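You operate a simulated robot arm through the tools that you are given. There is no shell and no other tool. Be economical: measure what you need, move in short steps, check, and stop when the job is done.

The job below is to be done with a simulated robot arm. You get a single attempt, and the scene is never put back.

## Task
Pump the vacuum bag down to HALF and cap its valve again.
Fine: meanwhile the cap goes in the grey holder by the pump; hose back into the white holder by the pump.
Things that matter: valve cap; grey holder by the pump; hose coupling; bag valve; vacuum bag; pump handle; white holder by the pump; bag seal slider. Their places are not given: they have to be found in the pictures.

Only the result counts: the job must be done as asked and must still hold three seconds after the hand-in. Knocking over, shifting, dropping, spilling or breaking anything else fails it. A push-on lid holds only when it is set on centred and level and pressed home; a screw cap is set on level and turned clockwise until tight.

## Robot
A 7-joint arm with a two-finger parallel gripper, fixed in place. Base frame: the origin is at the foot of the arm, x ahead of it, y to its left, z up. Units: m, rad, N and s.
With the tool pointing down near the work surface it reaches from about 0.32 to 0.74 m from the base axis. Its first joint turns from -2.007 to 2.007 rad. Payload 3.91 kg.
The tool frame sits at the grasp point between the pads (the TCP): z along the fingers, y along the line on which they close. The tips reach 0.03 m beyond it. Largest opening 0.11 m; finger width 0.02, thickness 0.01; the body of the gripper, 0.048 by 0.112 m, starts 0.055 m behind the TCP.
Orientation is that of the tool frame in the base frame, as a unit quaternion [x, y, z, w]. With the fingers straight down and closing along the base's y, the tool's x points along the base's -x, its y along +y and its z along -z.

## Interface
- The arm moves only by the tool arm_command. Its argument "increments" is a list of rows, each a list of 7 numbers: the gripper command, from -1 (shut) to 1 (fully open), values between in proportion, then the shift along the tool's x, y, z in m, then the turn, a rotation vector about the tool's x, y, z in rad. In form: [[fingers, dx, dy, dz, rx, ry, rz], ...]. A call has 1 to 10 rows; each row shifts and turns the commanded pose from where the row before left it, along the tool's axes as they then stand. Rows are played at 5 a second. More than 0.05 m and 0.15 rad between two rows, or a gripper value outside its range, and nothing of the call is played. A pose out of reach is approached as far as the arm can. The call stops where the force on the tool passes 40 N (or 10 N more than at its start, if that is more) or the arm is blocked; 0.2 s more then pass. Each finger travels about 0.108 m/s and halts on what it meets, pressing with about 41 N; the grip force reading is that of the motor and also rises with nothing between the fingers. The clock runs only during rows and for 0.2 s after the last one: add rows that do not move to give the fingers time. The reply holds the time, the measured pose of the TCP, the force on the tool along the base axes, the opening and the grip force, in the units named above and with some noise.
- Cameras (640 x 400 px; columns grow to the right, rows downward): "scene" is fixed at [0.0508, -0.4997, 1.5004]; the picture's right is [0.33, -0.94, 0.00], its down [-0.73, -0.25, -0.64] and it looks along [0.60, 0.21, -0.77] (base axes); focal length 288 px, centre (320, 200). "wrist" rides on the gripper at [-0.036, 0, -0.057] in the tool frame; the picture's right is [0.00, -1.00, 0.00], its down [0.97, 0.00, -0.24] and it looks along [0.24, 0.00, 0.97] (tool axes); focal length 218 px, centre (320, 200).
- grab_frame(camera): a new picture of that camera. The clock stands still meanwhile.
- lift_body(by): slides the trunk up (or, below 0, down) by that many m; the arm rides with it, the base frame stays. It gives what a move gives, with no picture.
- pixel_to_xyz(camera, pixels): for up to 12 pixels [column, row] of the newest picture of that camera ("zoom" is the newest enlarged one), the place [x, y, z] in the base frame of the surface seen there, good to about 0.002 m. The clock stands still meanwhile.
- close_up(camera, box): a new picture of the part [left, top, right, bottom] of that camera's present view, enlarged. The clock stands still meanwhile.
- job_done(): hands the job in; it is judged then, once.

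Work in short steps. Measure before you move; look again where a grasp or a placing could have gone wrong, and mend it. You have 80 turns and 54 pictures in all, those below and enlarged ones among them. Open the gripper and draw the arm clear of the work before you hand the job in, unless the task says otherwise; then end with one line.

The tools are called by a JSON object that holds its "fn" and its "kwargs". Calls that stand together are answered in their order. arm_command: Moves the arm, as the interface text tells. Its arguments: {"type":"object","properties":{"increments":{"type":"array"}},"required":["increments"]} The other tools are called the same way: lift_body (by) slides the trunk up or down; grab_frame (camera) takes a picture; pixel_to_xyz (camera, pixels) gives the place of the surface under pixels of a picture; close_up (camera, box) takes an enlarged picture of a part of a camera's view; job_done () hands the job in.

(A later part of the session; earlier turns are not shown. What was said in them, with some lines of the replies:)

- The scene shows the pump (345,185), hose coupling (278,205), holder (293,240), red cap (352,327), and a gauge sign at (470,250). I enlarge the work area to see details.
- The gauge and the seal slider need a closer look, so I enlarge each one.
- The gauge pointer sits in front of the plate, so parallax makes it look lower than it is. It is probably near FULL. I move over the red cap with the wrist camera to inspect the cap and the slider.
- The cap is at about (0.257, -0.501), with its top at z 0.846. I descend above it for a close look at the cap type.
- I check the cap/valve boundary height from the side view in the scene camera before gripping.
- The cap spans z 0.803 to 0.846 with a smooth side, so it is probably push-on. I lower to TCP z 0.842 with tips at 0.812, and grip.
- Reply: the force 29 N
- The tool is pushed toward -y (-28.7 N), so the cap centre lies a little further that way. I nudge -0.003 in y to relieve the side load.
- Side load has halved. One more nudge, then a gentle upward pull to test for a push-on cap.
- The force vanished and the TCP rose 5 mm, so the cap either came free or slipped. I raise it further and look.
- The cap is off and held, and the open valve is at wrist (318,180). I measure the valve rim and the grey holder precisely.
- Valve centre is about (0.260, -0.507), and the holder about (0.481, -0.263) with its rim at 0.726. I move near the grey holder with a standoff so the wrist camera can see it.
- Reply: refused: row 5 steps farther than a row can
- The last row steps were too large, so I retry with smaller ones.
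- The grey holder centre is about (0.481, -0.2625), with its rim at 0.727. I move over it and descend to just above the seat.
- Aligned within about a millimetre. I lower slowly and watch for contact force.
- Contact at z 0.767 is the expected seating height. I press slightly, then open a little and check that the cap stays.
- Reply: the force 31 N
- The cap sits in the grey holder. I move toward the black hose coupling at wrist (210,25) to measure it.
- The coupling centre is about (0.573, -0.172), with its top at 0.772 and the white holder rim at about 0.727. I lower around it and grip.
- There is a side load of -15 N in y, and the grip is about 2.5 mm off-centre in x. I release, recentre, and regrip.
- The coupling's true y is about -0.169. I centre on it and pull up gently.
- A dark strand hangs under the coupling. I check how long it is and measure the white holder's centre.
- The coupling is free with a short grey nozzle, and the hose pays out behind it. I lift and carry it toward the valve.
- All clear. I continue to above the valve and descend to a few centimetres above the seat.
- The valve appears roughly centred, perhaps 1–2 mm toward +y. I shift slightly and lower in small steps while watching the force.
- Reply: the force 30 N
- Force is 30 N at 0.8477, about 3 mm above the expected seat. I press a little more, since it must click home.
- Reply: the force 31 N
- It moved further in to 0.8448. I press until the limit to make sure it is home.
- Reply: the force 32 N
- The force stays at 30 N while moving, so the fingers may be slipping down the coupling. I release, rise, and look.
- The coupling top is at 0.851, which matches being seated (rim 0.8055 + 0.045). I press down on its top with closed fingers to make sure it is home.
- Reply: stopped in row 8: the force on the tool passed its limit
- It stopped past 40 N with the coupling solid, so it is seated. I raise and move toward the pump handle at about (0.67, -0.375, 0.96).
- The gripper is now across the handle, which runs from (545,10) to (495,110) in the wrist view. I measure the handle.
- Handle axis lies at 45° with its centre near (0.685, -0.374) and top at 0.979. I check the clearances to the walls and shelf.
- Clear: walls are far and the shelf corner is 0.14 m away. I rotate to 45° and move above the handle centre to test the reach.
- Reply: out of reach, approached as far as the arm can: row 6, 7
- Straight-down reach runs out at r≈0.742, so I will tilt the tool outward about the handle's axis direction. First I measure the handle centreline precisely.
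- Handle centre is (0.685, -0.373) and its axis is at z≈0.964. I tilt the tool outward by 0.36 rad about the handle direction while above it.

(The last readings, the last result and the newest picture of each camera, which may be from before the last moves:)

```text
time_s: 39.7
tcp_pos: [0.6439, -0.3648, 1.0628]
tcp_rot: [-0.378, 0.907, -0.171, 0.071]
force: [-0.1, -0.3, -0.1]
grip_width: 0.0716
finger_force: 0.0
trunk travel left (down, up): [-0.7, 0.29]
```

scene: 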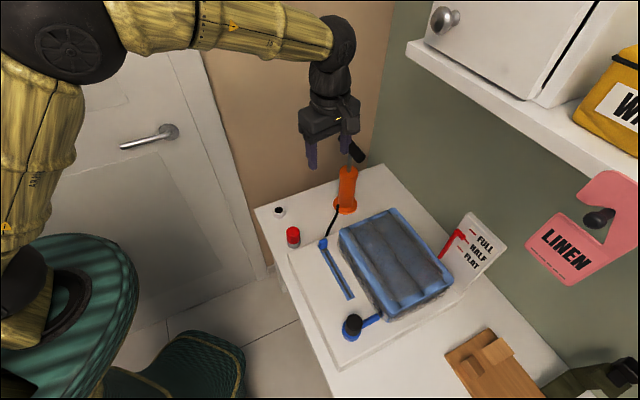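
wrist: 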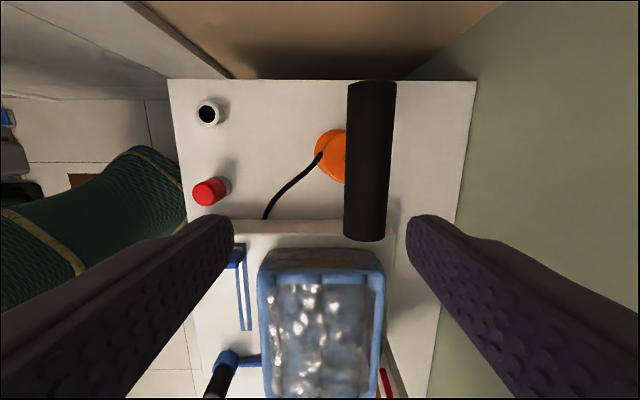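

The tilt succeeded. I move to 8 cm back from the handle axis along the tool axis, then look before advancing.

{"fn": "arm_command", "kwargs": {"increments": [[0.3, -0.0235, 0.0036, 0, 0, 0, 0], [0.3, 0, 0, 0.0254, 0, 0, 0], [0.3, 0, 0, 0, 0, 0, 0], [0.3, 0, 0, 0, 0, 0, 0]]}}

{"fn": "grab_frame", "kwargs": {"camera": "wrist"}}

{"fn": "pixel_to_xyz", "kwargs": {"camera": "wrist", "pixels": [[320, 200], [320, 150], [320, 250], [300, 200], [340, 200]]}}

```text
time_s: 40.7
tcp_pos: [0.6626, -0.3523, 1.0411]
tcp_rot: [-0.378, 0.907, -0.17, 0.071]
force: [-0.2, 0.1, 0.0]
grip_width: 0.0716
finger_force: 0.1
trunk travel left (down, up): [-0.7, 0.29]
```

```text
19 pictures are left
```

wrist: 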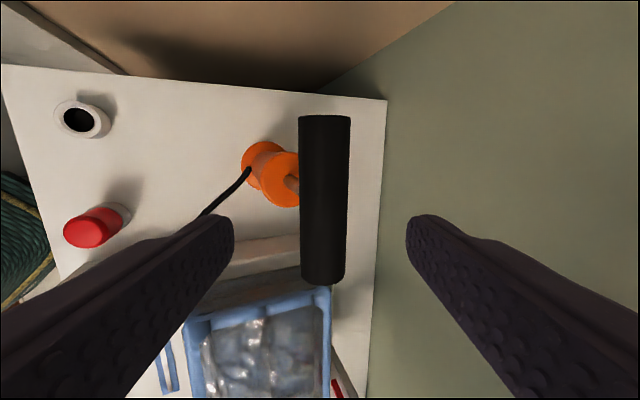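

```text
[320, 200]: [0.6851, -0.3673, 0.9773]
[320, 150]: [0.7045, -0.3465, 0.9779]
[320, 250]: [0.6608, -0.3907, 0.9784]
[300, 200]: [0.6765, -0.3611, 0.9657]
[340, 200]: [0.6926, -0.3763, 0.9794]
```

The handle lies centred between the fingers. I advance 7 cm along the tool axis.

{"fn": "arm_command", "kwargs": {"increments": [[0.3, 0, 0, 0.02, 0, 0, 0], [0.3, 0, 0, 0.02, 0, 0, 0], [0.3, 0, 0, 0.02, 0, 0, 0], [0.3, 0, 0, 0.01, 0, 0, 0], [0.3, 0, 0, 0, 0, 0, 0]]}}

{"fn": "grab_frame", "kwargs": {"camera": "wrist"}}

```text
time_s: 41.9
tcp_pos: [0.682, -0.3697, 0.9722]
tcp_rot: [-0.378, 0.907, -0.17, 0.07]
force: [-1.1, 0.6, 0.0]
grip_width: 0.0715
finger_force: 0.0
trunk travel left (down, up): [-0.7, 0.29]
```

```text
18 pictures are left
```

wrist: 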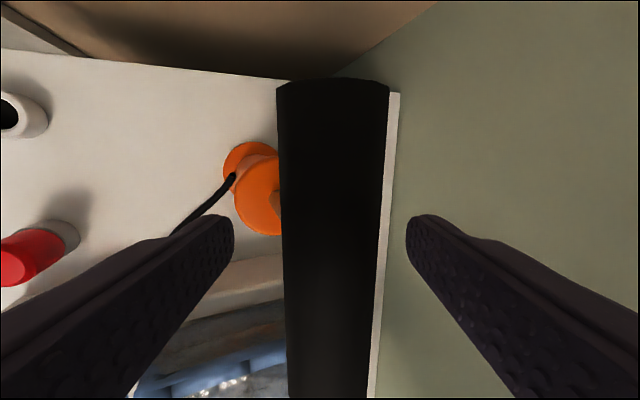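

The position is reached and the handle is about 2 mm to the right of centre. I shift and close on it.

{"fn": "arm_command", "kwargs": {"increments": [[0.1, 0, -0.002, 0, 0, 0, 0], [-0.1, 0, 0, 0, 0, 0, 0], [-0.3, 0, 0, 0, 0, 0, 0], [-1, 0, 0, 0, 0, 0, 0], [-1, 0, 0, 0, 0, 0, 0]]}}

```text
time_s: 43.1
tcp_pos: [0.6835, -0.3711, 0.973]
tcp_rot: [-0.378, 0.907, -0.17, 0.071]
force: [3.6, -2.2, 0.1]
grip_width: 0.0382
finger_force: 44.7
trunk travel left (down, up): [-0.7, 0.29]
```

Gripped at 0.038. I push straight down 4 cm, watching the force.

{"fn": "arm_command", "kwargs": {"increments": [[-1, 0, 0.0036, 0.0093, 0, 0, 0], [-1, 0, 0.0036, 0.0093, 0, 0, 0], [-1, 0, 0.0036, 0.0093, 0, 0, 0], [-1, 0, 0.0036, 0.0093, 0, 0, 0], [-1, 0, 0, 0, 0, 0, 0]]}}

{"fn": "close_up", "kwargs": {"camera": "scene", "box": [430, 205, 510, 275]}}

```text
time_s: 44.3
tcp_pos: [0.6833, -0.3711, 0.9333]
tcp_rot: [-0.378, 0.907, -0.171, 0.071]
force: [10.3, -3.1, 3.0]
grip_width: 0.0383
finger_force: 45.2
trunk travel left (down, up): [-0.7, 0.29]
```

```text
5.71 times, centred on (470, 240) of scene
```

zoom: 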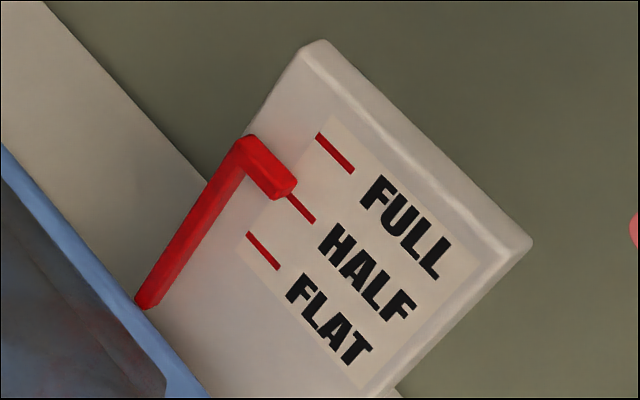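

The handle slides easily and the gauge is unchanged so far. I continue down to the bottom of the stroke.

{"fn": "arm_command", "kwargs": {"increments": [[-1, 0, 0.0036, 0.0093, 0, 0, 0], [-1, 0, 0.0036, 0.0093, 0, 0, 0], [-1, 0, 0.0036, 0.0093, 0, 0, 0], [-1, 0, 0, 0, 0, 0, 0]]}}

{"fn": "grab_frame", "kwargs": {"camera": "scene"}}

```text
time_s: 45.3
tcp_pos: [0.6852, -0.3714, 0.908]
tcp_rot: [-0.378, 0.907, -0.173, 0.072]
force: [12.0, -1.3, 28.3]
grip_width: 0.0384
finger_force: 44.8
trunk travel left (down, up): [-0.7, 0.29]
```

```text
16 pictures are left
```

scene: 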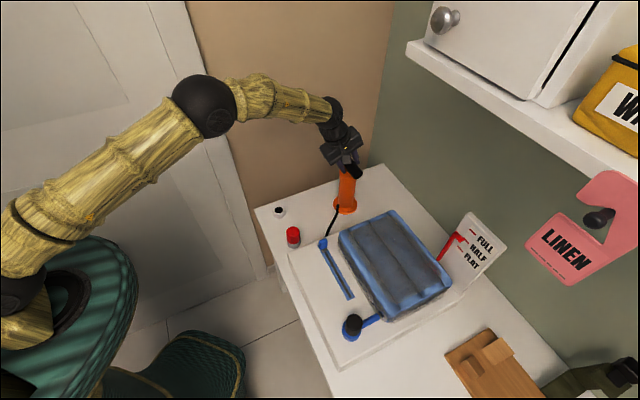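

Bottom stop reached at about 0.908. I pull the handle back up to the top, then check the gauge.

{"fn": "arm_command", "kwargs": {"increments": [[-1, 0, -0.0036, -0.0093, 0, 0, 0], [-1, 0, -0.0036, -0.0093, 0, 0, 0], [-1, 0, -0.0036, -0.0093, 0, 0, 0], [-1, 0, -0.0036, -0.0093, 0, 0, 0], [-1, 0, -0.0036, -0.0093, 0, 0, 0], [-1, 0, -0.0036, -0.0093, 0, 0, 0], [-1, 0, -0.0036, -0.0093, 0, 0, 0], [-1, 0, 0, 0, 0, 0, 0]]}}

{"fn": "close_up", "kwargs": {"camera": "scene", "box": [430, 205, 510, 275]}}

```text
time_s: 47.1
tcp_pos: [0.6852, -0.3716, 0.9731]
tcp_rot: [-0.378, 0.907, -0.169, 0.07]
force: [9.2, 4.6, -0.6]
grip_width: 0.0379
finger_force: 45.0
trunk travel left (down, up): [-0.7, 0.29]
```

```text
5.71 times, centred on (470, 240) of scene
```

zoom: 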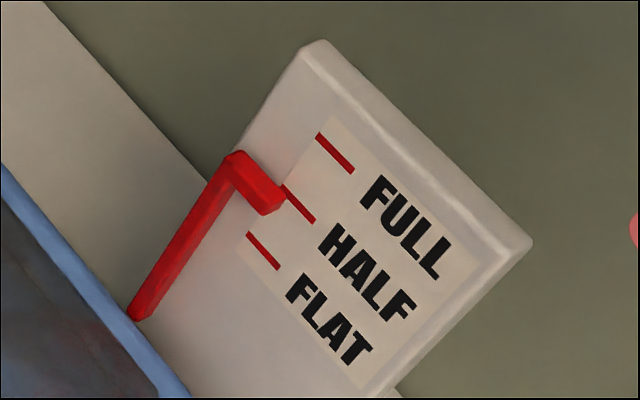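

The gauge dropped one step, so the pump works and the seal is good. I measure the pointer's height against the tick heights.

{"fn": "pixel_to_xyz", "kwargs": {"camera": "zoom", "pixels": [[237, 155], [262, 180], [275, 193], [262, 208], [272, 210], [335, 153], [300, 203], [263, 251], [350, 168], [312, 219], [276, 267], [250, 195]]}}

```text
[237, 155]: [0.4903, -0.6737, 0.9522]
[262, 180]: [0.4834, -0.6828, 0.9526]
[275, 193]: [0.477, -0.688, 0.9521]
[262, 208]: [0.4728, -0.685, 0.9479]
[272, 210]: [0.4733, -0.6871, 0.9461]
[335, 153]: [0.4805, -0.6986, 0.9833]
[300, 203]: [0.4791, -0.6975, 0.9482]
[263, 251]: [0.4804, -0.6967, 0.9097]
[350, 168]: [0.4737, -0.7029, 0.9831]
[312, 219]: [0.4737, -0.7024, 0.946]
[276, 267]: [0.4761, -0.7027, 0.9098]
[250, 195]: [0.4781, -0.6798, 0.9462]
```

Tick heights are FULL 0.983, HALF 0.947 and FLAT 0.910. The pointer bar spans about 0.943–0.952, so it is at HALF now. I release the handle and back off along the tool axis.

{"fn": "arm_command", "kwargs": {"increments": [[-0.3, 0, 0, 0, 0, 0, 0], [0.1, 0, 0, 0, 0, 0, 0], [0.3, 0, 0, 0, 0, 0, 0], [0.3, 0, 0, -0.03, 0, 0, 0], [0.3, 0, 0, -0.03, 0, 0, 0], [0.3, 0, 0, -0.03, 0, 0, 0], [0.3, 0, 0, 0, -0.12, 0, 0], [0.3, 0, 0, 0, -0.12, 0, 0], [0.3, 0, 0, 0, -0.12, 0, 0], [0.3, 0, 0, 0, 0, 0, 0]]}}

```text
time_s: 49.3
tcp_pos: [0.6559, -0.3451, 1.0568]
tcp_rot: [-0.385, 0.923, -0.004, 0.002]
force: [-0.2, -0.1, -0.3]
grip_width: 0.0715
finger_force: 0.0
out of reach, approached as far as the arm can: row 9
trunk travel left (down, up): [-0.7, 0.29]
```

Handle released. I rotate back to the standard orientation and travel to a point beside the valve from which the wrist camera sees the gauge.

{"fn": "arm_command", "kwargs": {"increments": [[0.3, 0.02, 0, -0.02, 0, 0, 0.13], [0.3, 0.02, 0, -0.02, 0, 0, 0.13], [0.3, 0, 0, 0, 0, 0, 0.13], [0.3, 0, 0, 0, 0, 0, 0.13], [0.3, 0, 0, 0, 0, 0, 0.13], [0.3, 0, 0, 0, 0, 0, 0.14], [0.3, 0, 0, 0, 0, 0, 0]]}}

{"fn": "arm_command", "kwargs": {"increments": [[0.3, 0.04, -0.02, 0, 0, 0, 0], [0.3, 0.04, -0.02, 0, 0, 0, 0], [0.3, 0.04, -0.02, 0, 0, 0, 0], [0.3, 0.04, -0.02, 0, 0, 0, 0], [0.3, 0.04, -0.02, 0, 0, 0, 0], [0.3, 0.04, -0.02, 0, 0, 0, 0], [0.3, 0.04, -0.025, 0, 0, 0, 0], [0.3, 0, 0, 0, 0, 0, 0]]}}

{"fn": "grab_frame", "kwargs": {"camera": "wrist"}}

```text
time_s: 50.9
tcp_pos: [0.625, -0.3715, 1.0976]
tcp_rot: [0.002, 1.0, -0.004, 0.003]
force: [-0.1, -0.5, 0.1]
grip_width: 0.0714
finger_force: 0.0
trunk travel left (down, up): [-0.7, 0.29]
```

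```text
time_s: 52.7
tcp_pos: [0.3459, -0.5183, 1.0971]
tcp_rot: [0.0, 1.0, -0.005, 0.003]
force: [-1.1, -0.1, 0.1]
grip_width: 0.0716
finger_force: 0.0
trunk travel left (down, up): [-0.7, 0.29]
```

```text
14 pictures are left
```

wrist: 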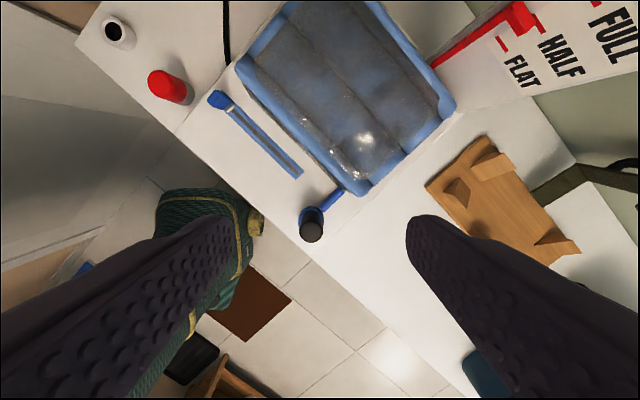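

{"fn": "close_up", "kwargs": {"camera": "wrist", "box": [480, 0, 640, 100]}}

{"fn": "pixel_to_xyz", "kwargs": {"camera": "zoom", "pixels": [[165, 20], [175, 75], [200, 75], [185, 110], [90, 180], [230, 130], [440, 5], [470, 20], [130, 45], [190, 50]]}}

```text
4.00 times, centred on (560, 50) of wrist
```

zoom: 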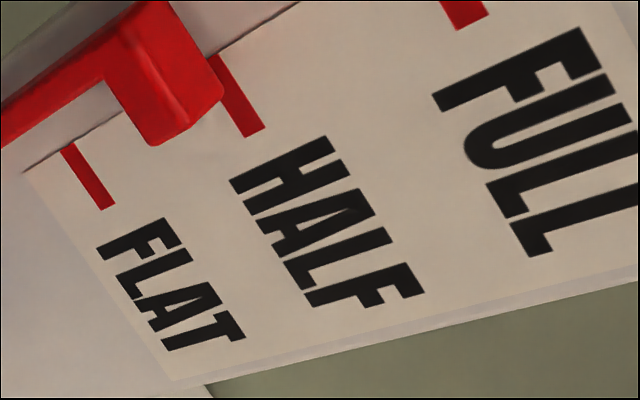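

```text
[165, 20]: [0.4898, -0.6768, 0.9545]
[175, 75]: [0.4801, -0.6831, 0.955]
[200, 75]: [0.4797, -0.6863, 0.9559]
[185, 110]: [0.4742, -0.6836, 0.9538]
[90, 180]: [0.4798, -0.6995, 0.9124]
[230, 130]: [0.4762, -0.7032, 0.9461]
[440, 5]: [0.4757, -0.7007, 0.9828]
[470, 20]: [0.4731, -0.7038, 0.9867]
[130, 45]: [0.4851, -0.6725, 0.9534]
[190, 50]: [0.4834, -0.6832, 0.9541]
```

From this view the pointer bar top is at 0.954, so its centre is about 0.949, against HALF at 0.946. One more stroke (about −0.012) would overshoot, so it is at HALF. I now go to the coupling on the valve, levelling the small tool tilt on the way.

{"fn": "arm_command", "kwargs": {"increments": [[0.3, 0.0285, 0.0035, 0, -0.01, 0.006, 0], [0.3, 0.0285, 0.0035, 0.02, 0, 0, 0], [0.3, 0.0285, 0.0035, 0.03, 0, 0, 0], [0.3, 0, 0, 0.045, 0, 0, 0], [0.3, 0, 0, 0.045, 0, 0, 0], [0.3, 0, 0, 0.03, 0, 0, 0], [0.3, 0, 0, 0, 0, 0, 0], [0.3, 0, 0, 0, 0, 0, 0]]}}

{"fn": "grab_frame", "kwargs": {"camera": "wrist"}}

{"fn": "pixel_to_xyz", "kwargs": {"camera": "wrist", "pixels": [[320, 220], [300, 220], [340, 220], [320, 200], [320, 240], [310, 190]]}}

```text
time_s: 54.5
tcp_pos: [0.2596, -0.5063, 0.9249]
tcp_rot: [0.0, 1.0, 0.0, -0.001]
force: [-0.2, -0.3, -0.2]
grip_width: 0.0714
finger_force: 0.0
trunk travel left (down, up): [-0.7, 0.29]
```

```text
12 pictures are left
```

wrist: 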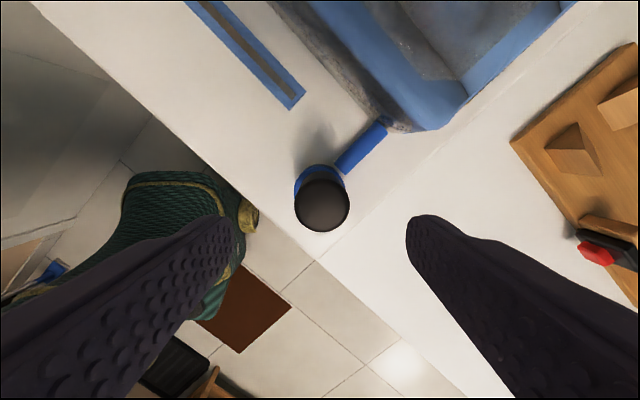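

```text
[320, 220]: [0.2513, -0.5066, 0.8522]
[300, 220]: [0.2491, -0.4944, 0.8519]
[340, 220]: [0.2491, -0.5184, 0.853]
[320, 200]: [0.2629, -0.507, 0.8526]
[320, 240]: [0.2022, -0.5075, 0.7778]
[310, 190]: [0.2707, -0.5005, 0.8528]
```

The coupling is centred at (0.260, -0.508). I descend to z≈0.846, grip, and pull up.

{"fn": "arm_command", "kwargs": {"increments": [[0.2, 0, -0.001, 0.03, 0, 0, 0], [0.2, 0, 0, 0.03, 0, 0, 0], [0.2, 0, 0, 0.0185, 0, 0, 0], [0, 0, 0, 0, 0, 0, 0], [-0.2, 0, 0, 0, 0, 0, 0], [-0.4, 0, 0, 0, 0, 0, 0], [-1, 0, 0, 0, 0, 0, 0], [-1, 0, 0, 0, 0, 0, 0]]}}

```text
time_s: 56.3
tcp_pos: [0.2599, -0.506, 0.8445]
tcp_rot: [0.001, 1.0, 0.001, 0.0]
force: [1.5, -0.7, -1.0]
grip_width: 0.0349
finger_force: 40.9
trunk travel left (down, up): [-0.7, 0.29]
```

Zero side force: well centred. I pull the coupling off and lift.

{"fn": "arm_command", "kwargs": {"increments": [[-1, 0, 0, -0.004, 0, 0, 0], [-1, 0, 0, -0.004, 0, 0, 0], [-1, 0, 0, -0.02, 0, 0, 0], [-1, 0, 0, -0.035, 0, 0, 0], [-1, 0, 0, -0.04, 0, 0, 0], [-1, -0.0313, 0.0339, 0, 0, 0, 0], [-1, -0.0313, 0.0339, 0, 0, 0, 0], [-1, -0.0313, 0.0339, 0, 0, 0, 0], [-1, -0.0313, 0.0339, 0, 0, 0, 0], [-1, -0.0313, 0.0339, 0, 0, 0, 0]]}}

```text
time_s: 58.5
tcp_pos: [0.4173, -0.3375, 0.9511]
tcp_rot: [0.001, 1.0, 0.001, 0.0]
force: [0.4, -0.2, -0.4]
grip_width: 0.0344
finger_force: 40.5
trunk travel left (down, up): [-0.7, 0.29]
```

The coupling is held. I carry it toward the white holder, stopping short to measure the holder again.

{"fn": "arm_command", "kwargs": {"increments": [[-1, -0.0226, 0.0335, 0, 0, 0, 0], [-1, -0.0226, 0.0335, 0, 0, 0, 0], [-1, -0.0226, 0.0335, 0, 0, 0, 0], [-1, -0.0226, 0.0335, 0, 0, 0, 0], [-1, -0.0226, 0.0335, 0, 0, 0, 0], [-1, 0, 0, 0.04, 0, 0, 0], [-1, 0, 0, 0.02, 0, 0, 0], [-1, 0, 0, 0, 0, 0, 0]]}}

{"fn": "grab_frame", "kwargs": {"camera": "wrist"}}

```text
time_s: 60.3
tcp_pos: [0.5287, -0.1695, 0.8919]
tcp_rot: [0.001, 1.0, 0.001, -0.001]
force: [-0.2, -0.3, -0.7]
grip_width: 0.0343
finger_force: 41.0
trunk travel left (down, up): [-0.7, 0.29]
```

```text
11 pictures are left
```

wrist: 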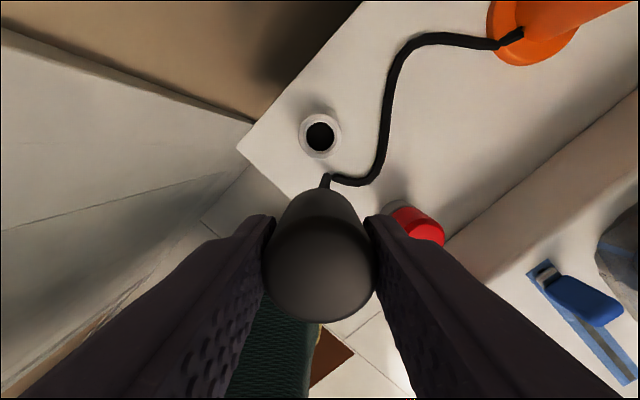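

{"fn": "pixel_to_xyz", "kwargs": {"camera": "wrist", "pixels": [[302, 136], [337, 136], [320, 117], [320, 154], [307, 122], [333, 122], [307, 150], [333, 150]]}}

```text
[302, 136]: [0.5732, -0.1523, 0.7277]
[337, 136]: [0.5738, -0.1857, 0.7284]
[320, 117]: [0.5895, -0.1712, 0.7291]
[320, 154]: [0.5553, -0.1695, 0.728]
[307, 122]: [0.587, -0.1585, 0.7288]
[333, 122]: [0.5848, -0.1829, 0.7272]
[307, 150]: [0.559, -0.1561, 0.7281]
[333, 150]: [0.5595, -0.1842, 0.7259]
```

White holder centre is (0.5725, -0.170). I move above it and lower slowly.

{"fn": "arm_command", "kwargs": {"increments": [[-1, -0.022, 0, 0, 0, 0, 0], [-1, -0.0217, -0.0005, 0.02, 0, 0, 0], [-1, 0, 0, 0.04, 0, 0, 0], [-1, 0, 0, 0.035, 0, 0, 0], [-1, 0, 0, 0, 0, 0, 0], [-1, 0, 0, 0.012, 0, 0, 0], [-1, 0, 0, 0.01, 0, 0, 0], [-1, 0, 0, 0.006, 0, 0, 0], [-1, 0, 0, 0.003, 0, 0, 0], [-1, 0, 0, 0, 0, 0, 0]]}}

```text
time_s: 62.5
tcp_pos: [0.5744, -0.171, 0.7668]
tcp_rot: [0.001, 1.0, 0.001, 0.003]
force: [7.1, -0.8, 29.4]
grip_width: 0.0349
finger_force: 41.5
trunk travel left (down, up): [-0.7, 0.29]
```

Force is 29 N near the expected seating height. I press slightly more, then release, rise, and check the coupling height.

{"fn": "arm_command", "kwargs": {"increments": [[-1, 0, 0, 0.002, 0, 0, 0], [-1, 0, 0, 0, 0, 0, 0], [-0.5, 0, 0, -0.002, 0, 0, 0], [-0.1, 0, 0, 0, 0, 0, 0], [0.1, 0, 0, 0, 0, 0, 0], [0.1, 0, 0, -0.03, 0, 0, 0], [0.1, 0, 0, -0.03, 0, 0, 0], [0.1, 0.03, 0, -0.03, 0, 0, 0], [0.1, 0.02, 0, -0.03, 0, 0, 0], [0.1, 0, 0, 0, 0, 0, 0]]}}

{"fn": "grab_frame", "kwargs": {"camera": "wrist"}}

{"fn": "pixel_to_xyz", "kwargs": {"camera": "wrist", "pixels": [[320, 130], [320, 120], [320, 140], [310, 130], [330, 130]]}}

```text
time_s: 64.7
tcp_pos: [0.5238, -0.1697, 0.8852]
tcp_rot: [-0.001, 1.0, 0.001, 0.0]
force: [-0.3, 0.9, 0.0]
grip_width: 0.0605
finger_force: 0.1
trunk travel left (down, up): [-0.7, 0.29]
```

```text
10 pictures are left
```

wrist: 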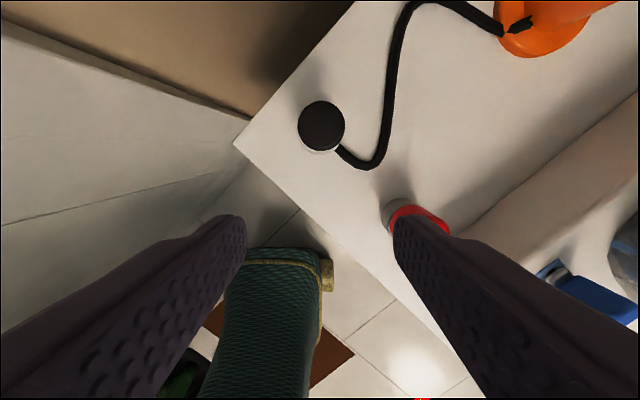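

```text
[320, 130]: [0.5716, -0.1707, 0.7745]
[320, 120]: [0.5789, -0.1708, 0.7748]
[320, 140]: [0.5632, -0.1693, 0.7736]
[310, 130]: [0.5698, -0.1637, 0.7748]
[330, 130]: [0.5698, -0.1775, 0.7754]
```

Top reads 0.7745 against about 0.772 before, so it may be 2 mm short. I press on top with closed fingers.

{"fn": "arm_command", "kwargs": {"increments": [[-1, -0.025, 0, 0, 0, 0, 0], [-1, -0.0235, 0, 0, 0, 0, 0], [-1, 0, 0, 0.04, 0, 0, 0], [-1, 0, 0, 0.034, 0, 0, 0], [-1, 0, 0, 0.004, 0, 0, 0], [-1, 0, 0, 0.003, 0, 0, 0], [-1, 0, 0, 0.003, 0, 0, 0], [-1, 0, 0, 0.003, 0, 0, 0], [-1, 0, 0, 0.003, 0, 0, 0], [-1, 0, 0, 0.002, 0, 0, 0]]}}

```text
time_s: 66.7
tcp_pos: [0.5709, -0.1688, 0.8024]
tcp_rot: [0.0, 1.0, 0.001, 0.004]
force: [-7.7, 4.4, 18.9]
grip_width: 0.0001
finger_force: 37.4
trunk travel left (down, up): [-0.7, 0.29]
stopped in row 9: the force on the tool passed its limit (the readings are from after the stop); the commanded pose is now the measured one
```

The press stopped on contact at 0.8024, which puts the top at 0.772, so the coupling is home. I lift and move above the red cap.

{"fn": "arm_command", "kwargs": {"increments": [[-1, 0, 0, -0.04, 0, 0, 0], [-1, 0, 0, -0.04, 0, 0, 0], [0, 0.03, -0.031, 0, 0, 0, 0], [0.1, 0.03, -0.031, 0, 0, 0, 0], [0.1, 0.028, -0.032, 0, 0, 0, 0], [0.1, 0, 0, 0, 0, 0, 0], [0.1, 0, 0, 0, 0, 0, 0]]}}

{"fn": "grab_frame", "kwargs": {"camera": "wrist"}}

{"fn": "pixel_to_xyz", "kwargs": {"camera": "wrist", "pixels": [[320, 210], [300, 210], [340, 210], [320, 190], [320, 225], [320, 235]]}}

```text
time_s: 68.2
tcp_pos: [0.486, -0.2644, 0.8802]
tcp_rot: [-0.001, 1.0, 0.0, 0.003]
force: [-1.0, 0.7, 0.5]
grip_width: 0.0608
finger_force: 0.0
trunk travel left (down, up): [-0.7, 0.29]
```

```text
9 pictures are left
```

wrist: 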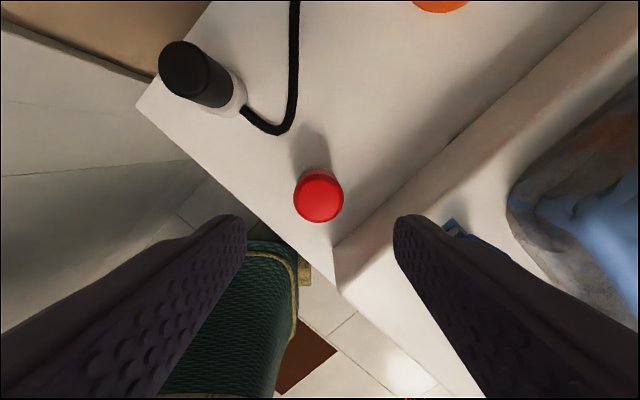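

```text
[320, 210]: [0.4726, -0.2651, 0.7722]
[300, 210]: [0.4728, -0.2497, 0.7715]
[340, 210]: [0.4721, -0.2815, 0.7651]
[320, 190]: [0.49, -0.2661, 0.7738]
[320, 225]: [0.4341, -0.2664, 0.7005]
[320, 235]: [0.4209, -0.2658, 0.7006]
```

The cap top centre is at (0.4835, -0.264). I descend to z≈0.766 and grip.

{"fn": "arm_command", "kwargs": {"increments": [[0.1, 0, -0.0005, 0.035, 0, 0.006, 0], [0.1, 0, 0, 0.035, 0, 0, 0], [0.1, 0, 0, 0.03, 0, 0, 0], [0.1, 0, 0, 0.014, 0, 0, 0], [0.1, 0, 0, 0, 0, 0, 0], [-0.1, 0, 0, 0, 0, 0, 0], [-0.3, 0, 0, 0, 0, 0, 0], [-1, 0, 0, 0, 0, 0, 0], [-1, 0, 0, 0, 0, 0, 0]]}}

```text
time_s: 70.2
tcp_pos: [0.4852, -0.2637, 0.7674]
tcp_rot: [0.0, 1.0, 0.0, -0.001]
force: [-1.3, 2.9, -0.7]
grip_width: 0.0401
finger_force: 41.0
trunk travel left (down, up): [-0.7, 0.29]
```

The cap is gripped with low side force. I lift it and carry it toward the valve.

{"fn": "arm_command", "kwargs": {"increments": [[-1, 0, 0, -0.01, 0, 0, 0], [-1, 0, 0, -0.045, 0, 0, 0], [-1, 0, 0, -0.045, 0, 0, 0], [-1, 0, 0, -0.045, 0, 0, 0], [-1, 0, 0, -0.03, 0, 0, 0], [-1, 0.0324, -0.0304, 0, 0, 0, 0], [-1, 0.0324, -0.0304, 0, 0, 0, 0], [-1, 0.0324, -0.0304, 0, 0, 0, 0], [-1, 0.0324, -0.0304, 0, 0, 0, 0], [-1, 0.0324, -0.0304, 0, 0, 0, 0]]}}

{"fn": "arm_command", "kwargs": {"increments": [[-1, 0.0324, -0.0304, 0, 0, 0, 0], [-1, 0.0324, -0.0304, 0, 0, 0, 0], [-1, 0.0324, -0.0307, 0, 0, 0, 0], [-1, 0, 0, 0.03, 0, 0, 0], [-1, 0, 0, 0, 0, 0, 0], [-1, 0, 0, 0, 0, 0, 0]]}}

{"fn": "grab_frame", "kwargs": {"camera": "wrist"}}

```text
time_s: 72.5
tcp_pos: [0.3219, -0.4163, 0.9429]
tcp_rot: [0.0, 1.0, 0.001, 0.0]
force: [-0.1, 0.2, 0.0]
grip_width: 0.0399
finger_force: 40.7
trunk travel left (down, up): [-0.7, 0.29]
```

```text
time_s: 73.8
tcp_pos: [0.2232, -0.5089, 0.9107]
tcp_rot: [0.0, 1.0, 0.001, -0.001]
force: [-0.3, -0.2, -0.3]
grip_width: 0.0401
finger_force: 40.5
trunk travel left (down, up): [-0.7, 0.29]
```

```text
8 pictures are left
```

wrist: 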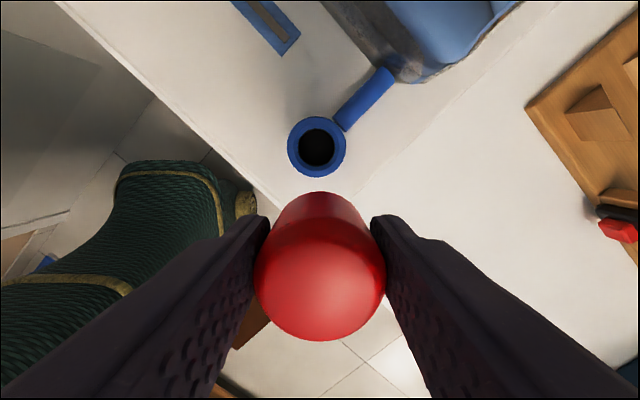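

The valve ring centre at wrist (317,147) is +0.0353 x and about +0.002 y from the tool. I shift there and lower in small steps.

{"fn": "arm_command", "kwargs": {"increments": [[-1, -0.018, 0.001, 0, 0, 0, 0], [-1, -0.0175, 0.0008, 0, 0, 0, 0], [-1, 0, 0, 0.03, 0, 0, 0], [-1, 0, 0, 0.012, 0, 0, 0], [-1, 0, 0, 0.008, 0, 0, 0], [-1, 0, 0, 0.006, 0, 0, 0], [-1, 0, 0, 0.004, 0, 0, 0], [-1, 0, 0, 0.003, 0, 0, 0], [-1, 0, 0, 0.002, 0, 0, 0], [-1, 0, 0, 0, 0, 0, 0]]}}

```text
time_s: 76.0
tcp_pos: [0.2607, -0.5058, 0.8467]
tcp_rot: [0.001, 1.0, 0.0, -0.001]
force: [0.3, -0.2, -0.6]
grip_width: 0.0401
finger_force: 40.9
trunk travel left (down, up): [-0.7, 0.29]
```

No contact yet; the expected seat is about 0.845. I continue down and press.

{"fn": "arm_command", "kwargs": {"increments": [[-1, 0, 0, 0.002, 0, 0, 0], [-1, 0, 0, 0.002, 0, 0, 0], [-1, 0, 0, 0.002, 0, 0, 0], [-1, 0, 0, 0.002, 0, 0, 0], [-1, 0, 0, 0, 0, 0, 0]]}}

```text
time_s: 77.2
tcp_pos: [0.2608, -0.5055, 0.8411]
tcp_rot: [-0.001, 1.0, -0.001, 0.001]
force: [1.4, 3.8, 30.3]
grip_width: 0.0403
finger_force: 40.6
trunk travel left (down, up): [-0.7, 0.29]
```

Contact at about 30 N. I release, lift, and then press the cap top with closed fingers to drive it home.

{"fn": "arm_command", "kwargs": {"increments": [[-0.5, 0, 0, -0.003, 0, 0, 0], [-0.1, 0, 0, 0, 0, 0, 0], [0.1, 0, 0, 0, 0, 0, 0], [0.1, 0, 0, -0.03, 0, 0, 0], [0.1, 0, 0, -0.04, 0, 0, 0], [0, 0, 0, 0, 0, 0, 0], [-1, 0, 0, 0, 0, 0, 0], [-1, 0, 0, 0, 0, 0, 0]]}}

{"fn": "grab_frame", "kwargs": {"camera": "wrist"}}

{"fn": "pixel_to_xyz", "kwargs": {"camera": "wrist", "pixels": [[320, 205], [305, 200], [335, 200], [320, 185], [320, 220]]}}

```text
time_s: 79.0
tcp_pos: [0.2616, -0.5075, 0.9092]
tcp_rot: [0.0, 1.0, 0.0, -0.001]
force: [0.0, 0.0, 0.1]
grip_width: 0.0
finger_force: 37.5
trunk travel left (down, up): [-0.7, 0.29]
```

```text
7 pictures are left
```

wrist: 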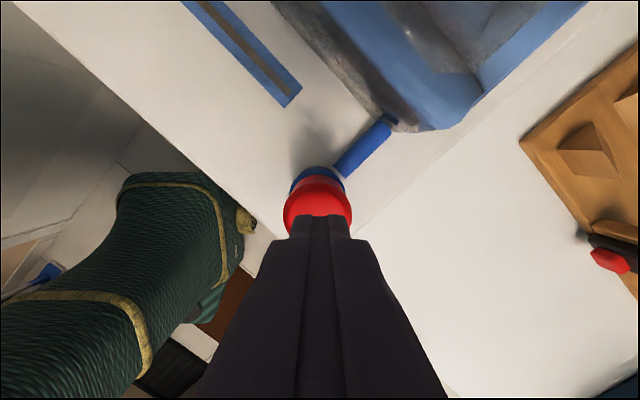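

```text
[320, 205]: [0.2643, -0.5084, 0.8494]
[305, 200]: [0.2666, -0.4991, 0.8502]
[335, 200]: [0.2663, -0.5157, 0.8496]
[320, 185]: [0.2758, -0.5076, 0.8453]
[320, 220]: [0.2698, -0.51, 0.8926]
```

The cap top is at 0.850 and level, as it was originally. I press it with the closed fingers.

{"fn": "arm_command", "kwargs": {"increments": [[-1, 0, 0, 0.02, 0, 0, 0], [-1, 0, 0, 0.006, 0, 0, 0], [-1, 0, 0, 0.003, 0, 0, 0], [-1, 0, 0, 0.003, 0, 0, 0], [-1, 0, 0, 0.003, 0, 0, 0], [-1, 0, 0, 0.003, 0, 0, 0], [-1, 0, 0, 0.002, 0, 0, 0]]}}

```text
time_s: 80.6
tcp_pos: [0.2601, -0.5062, 0.879]
tcp_rot: [-0.001, 1.0, -0.003, 0.002]
force: [-1.0, 8.2, 18.9]
grip_width: 0.0
finger_force: 38.2
trunk travel left (down, up): [-0.7, 0.29]
stopped in row 7: the force on the tool passed its limit (the readings are from after the stop); the commanded pose is now the measured one
```

The press passed 40 N and the cap is firm at 0.849. I lift clear, open, and check the whole scene.

{"fn": "arm_command", "kwargs": {"increments": [[-1, 0, 0, -0.04, 0, 0, 0], [-1, 0, 0, -0.04, 0, 0, 0], [0, 0, 0, -0.04, 0, 0, 0], [1, -0.02, 0.03, -0.03, 0, 0, 0], [1, -0.025, 0.04, 0, 0, 0, 0], [1, -0.025, 0.04, 0, 0, 0, 0], [1, -0.025, 0.04, 0, 0, 0, 0], [1, -0.025, 0.04, 0, 0, 0, 0], [1, -0.025, 0.04, 0, 0, 0, 0], [1, 0, 0.04, 0, 0, 0, 0]]}}

{"fn": "arm_command", "kwargs": {"increments": [[1, 0, 0.04, -0.02, 0, 0, 0], [1, 0, 0.04, -0.02, 0, 0, 0], [1, 0, 0.04, 0, 0, 0, 0], [1, 0, 0.04, 0, 0, 0, 0], [1, 0, 0, 0, 0, 0, 0]]}}

{"fn": "grab_frame", "kwargs": {"camera": "scene"}}

{"fn": "close_up", "kwargs": {"camera": "scene", "box": [430, 205, 510, 275]}}

{"fn": "pixel_to_xyz", "kwargs": {"camera": "scene", "pixels": [[352, 320], [278, 202], [293, 240], [350, 148]]}}

```text
time_s: 82.8
tcp_pos: [0.4027, -0.236, 1.0232]
tcp_rot: [0.0, 1.0, -0.003, 0.001]
force: [0.2, 0.4, 0.3]
grip_width: 0.1101
finger_force: 0.0
trunk travel left (down, up): [-0.7, 0.29]
```

```text
time_s: 84.0
tcp_pos: [0.4035, -0.0771, 1.0656]
tcp_rot: [0.0, 1.0, -0.002, 0.001]
force: [0.6, -0.8, 0.8]
grip_width: 0.1101
finger_force: 0.0
trunk travel left (down, up): [-0.7, 0.29]
```

```text
6 pictures are left
```

scene: 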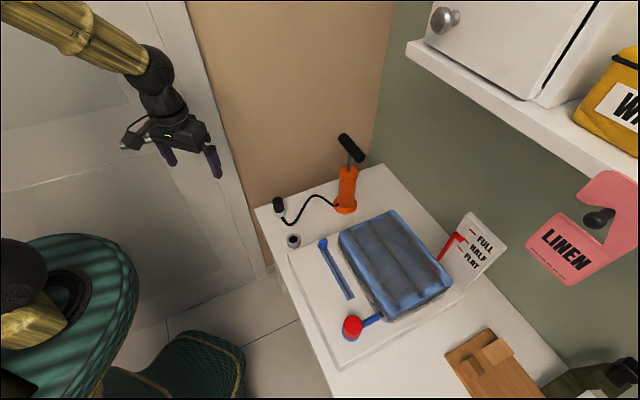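

```text
5.71 times, centred on (470, 240) of scene
```

zoom: 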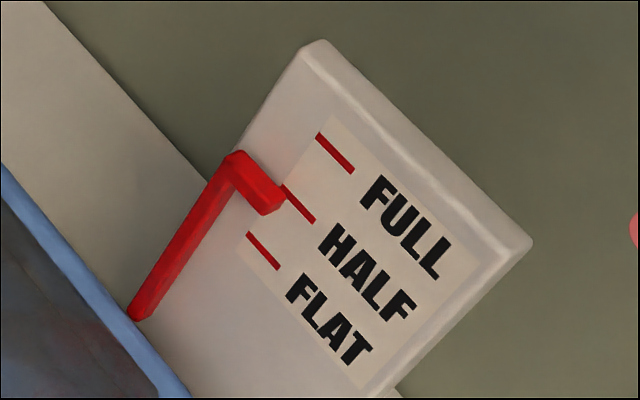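

```text
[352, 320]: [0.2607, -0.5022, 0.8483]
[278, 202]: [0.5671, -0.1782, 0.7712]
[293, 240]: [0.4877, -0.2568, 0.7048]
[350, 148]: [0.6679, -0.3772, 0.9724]
```

Everything is in place. One last check of the pointer bar's vertical extent against the ticks.

{"fn": "pixel_to_xyz", "kwargs": {"camera": "zoom", "pixels": [[250, 168], [245, 174], [250, 185], [255, 190], [258, 197], [262, 205], [266, 212], [280, 198], [298, 200], [308, 213], [332, 147], [345, 163]]}}

```text
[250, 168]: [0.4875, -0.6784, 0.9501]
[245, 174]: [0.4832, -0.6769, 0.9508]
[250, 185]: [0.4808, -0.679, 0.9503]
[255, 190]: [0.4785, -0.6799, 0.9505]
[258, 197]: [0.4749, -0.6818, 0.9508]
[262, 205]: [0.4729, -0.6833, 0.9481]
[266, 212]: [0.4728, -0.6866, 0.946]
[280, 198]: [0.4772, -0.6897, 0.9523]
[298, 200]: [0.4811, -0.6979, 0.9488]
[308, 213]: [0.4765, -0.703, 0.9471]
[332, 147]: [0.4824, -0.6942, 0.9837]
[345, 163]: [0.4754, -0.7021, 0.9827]
```

The pointer bar (top about 0.951, bottom about 0.944) is centred on the HALF tick (about 0.948). The cap is seated, the hose is home, the handle is up, and the arm is clear with the gripper open. I hand in.

{"fn": "job_done", "kwargs": {}}

```text
The job is handed in.
```

The bag is pumped down to HALF, its valve is capped again with the cap pressed home, and the hose is back in the white holder.
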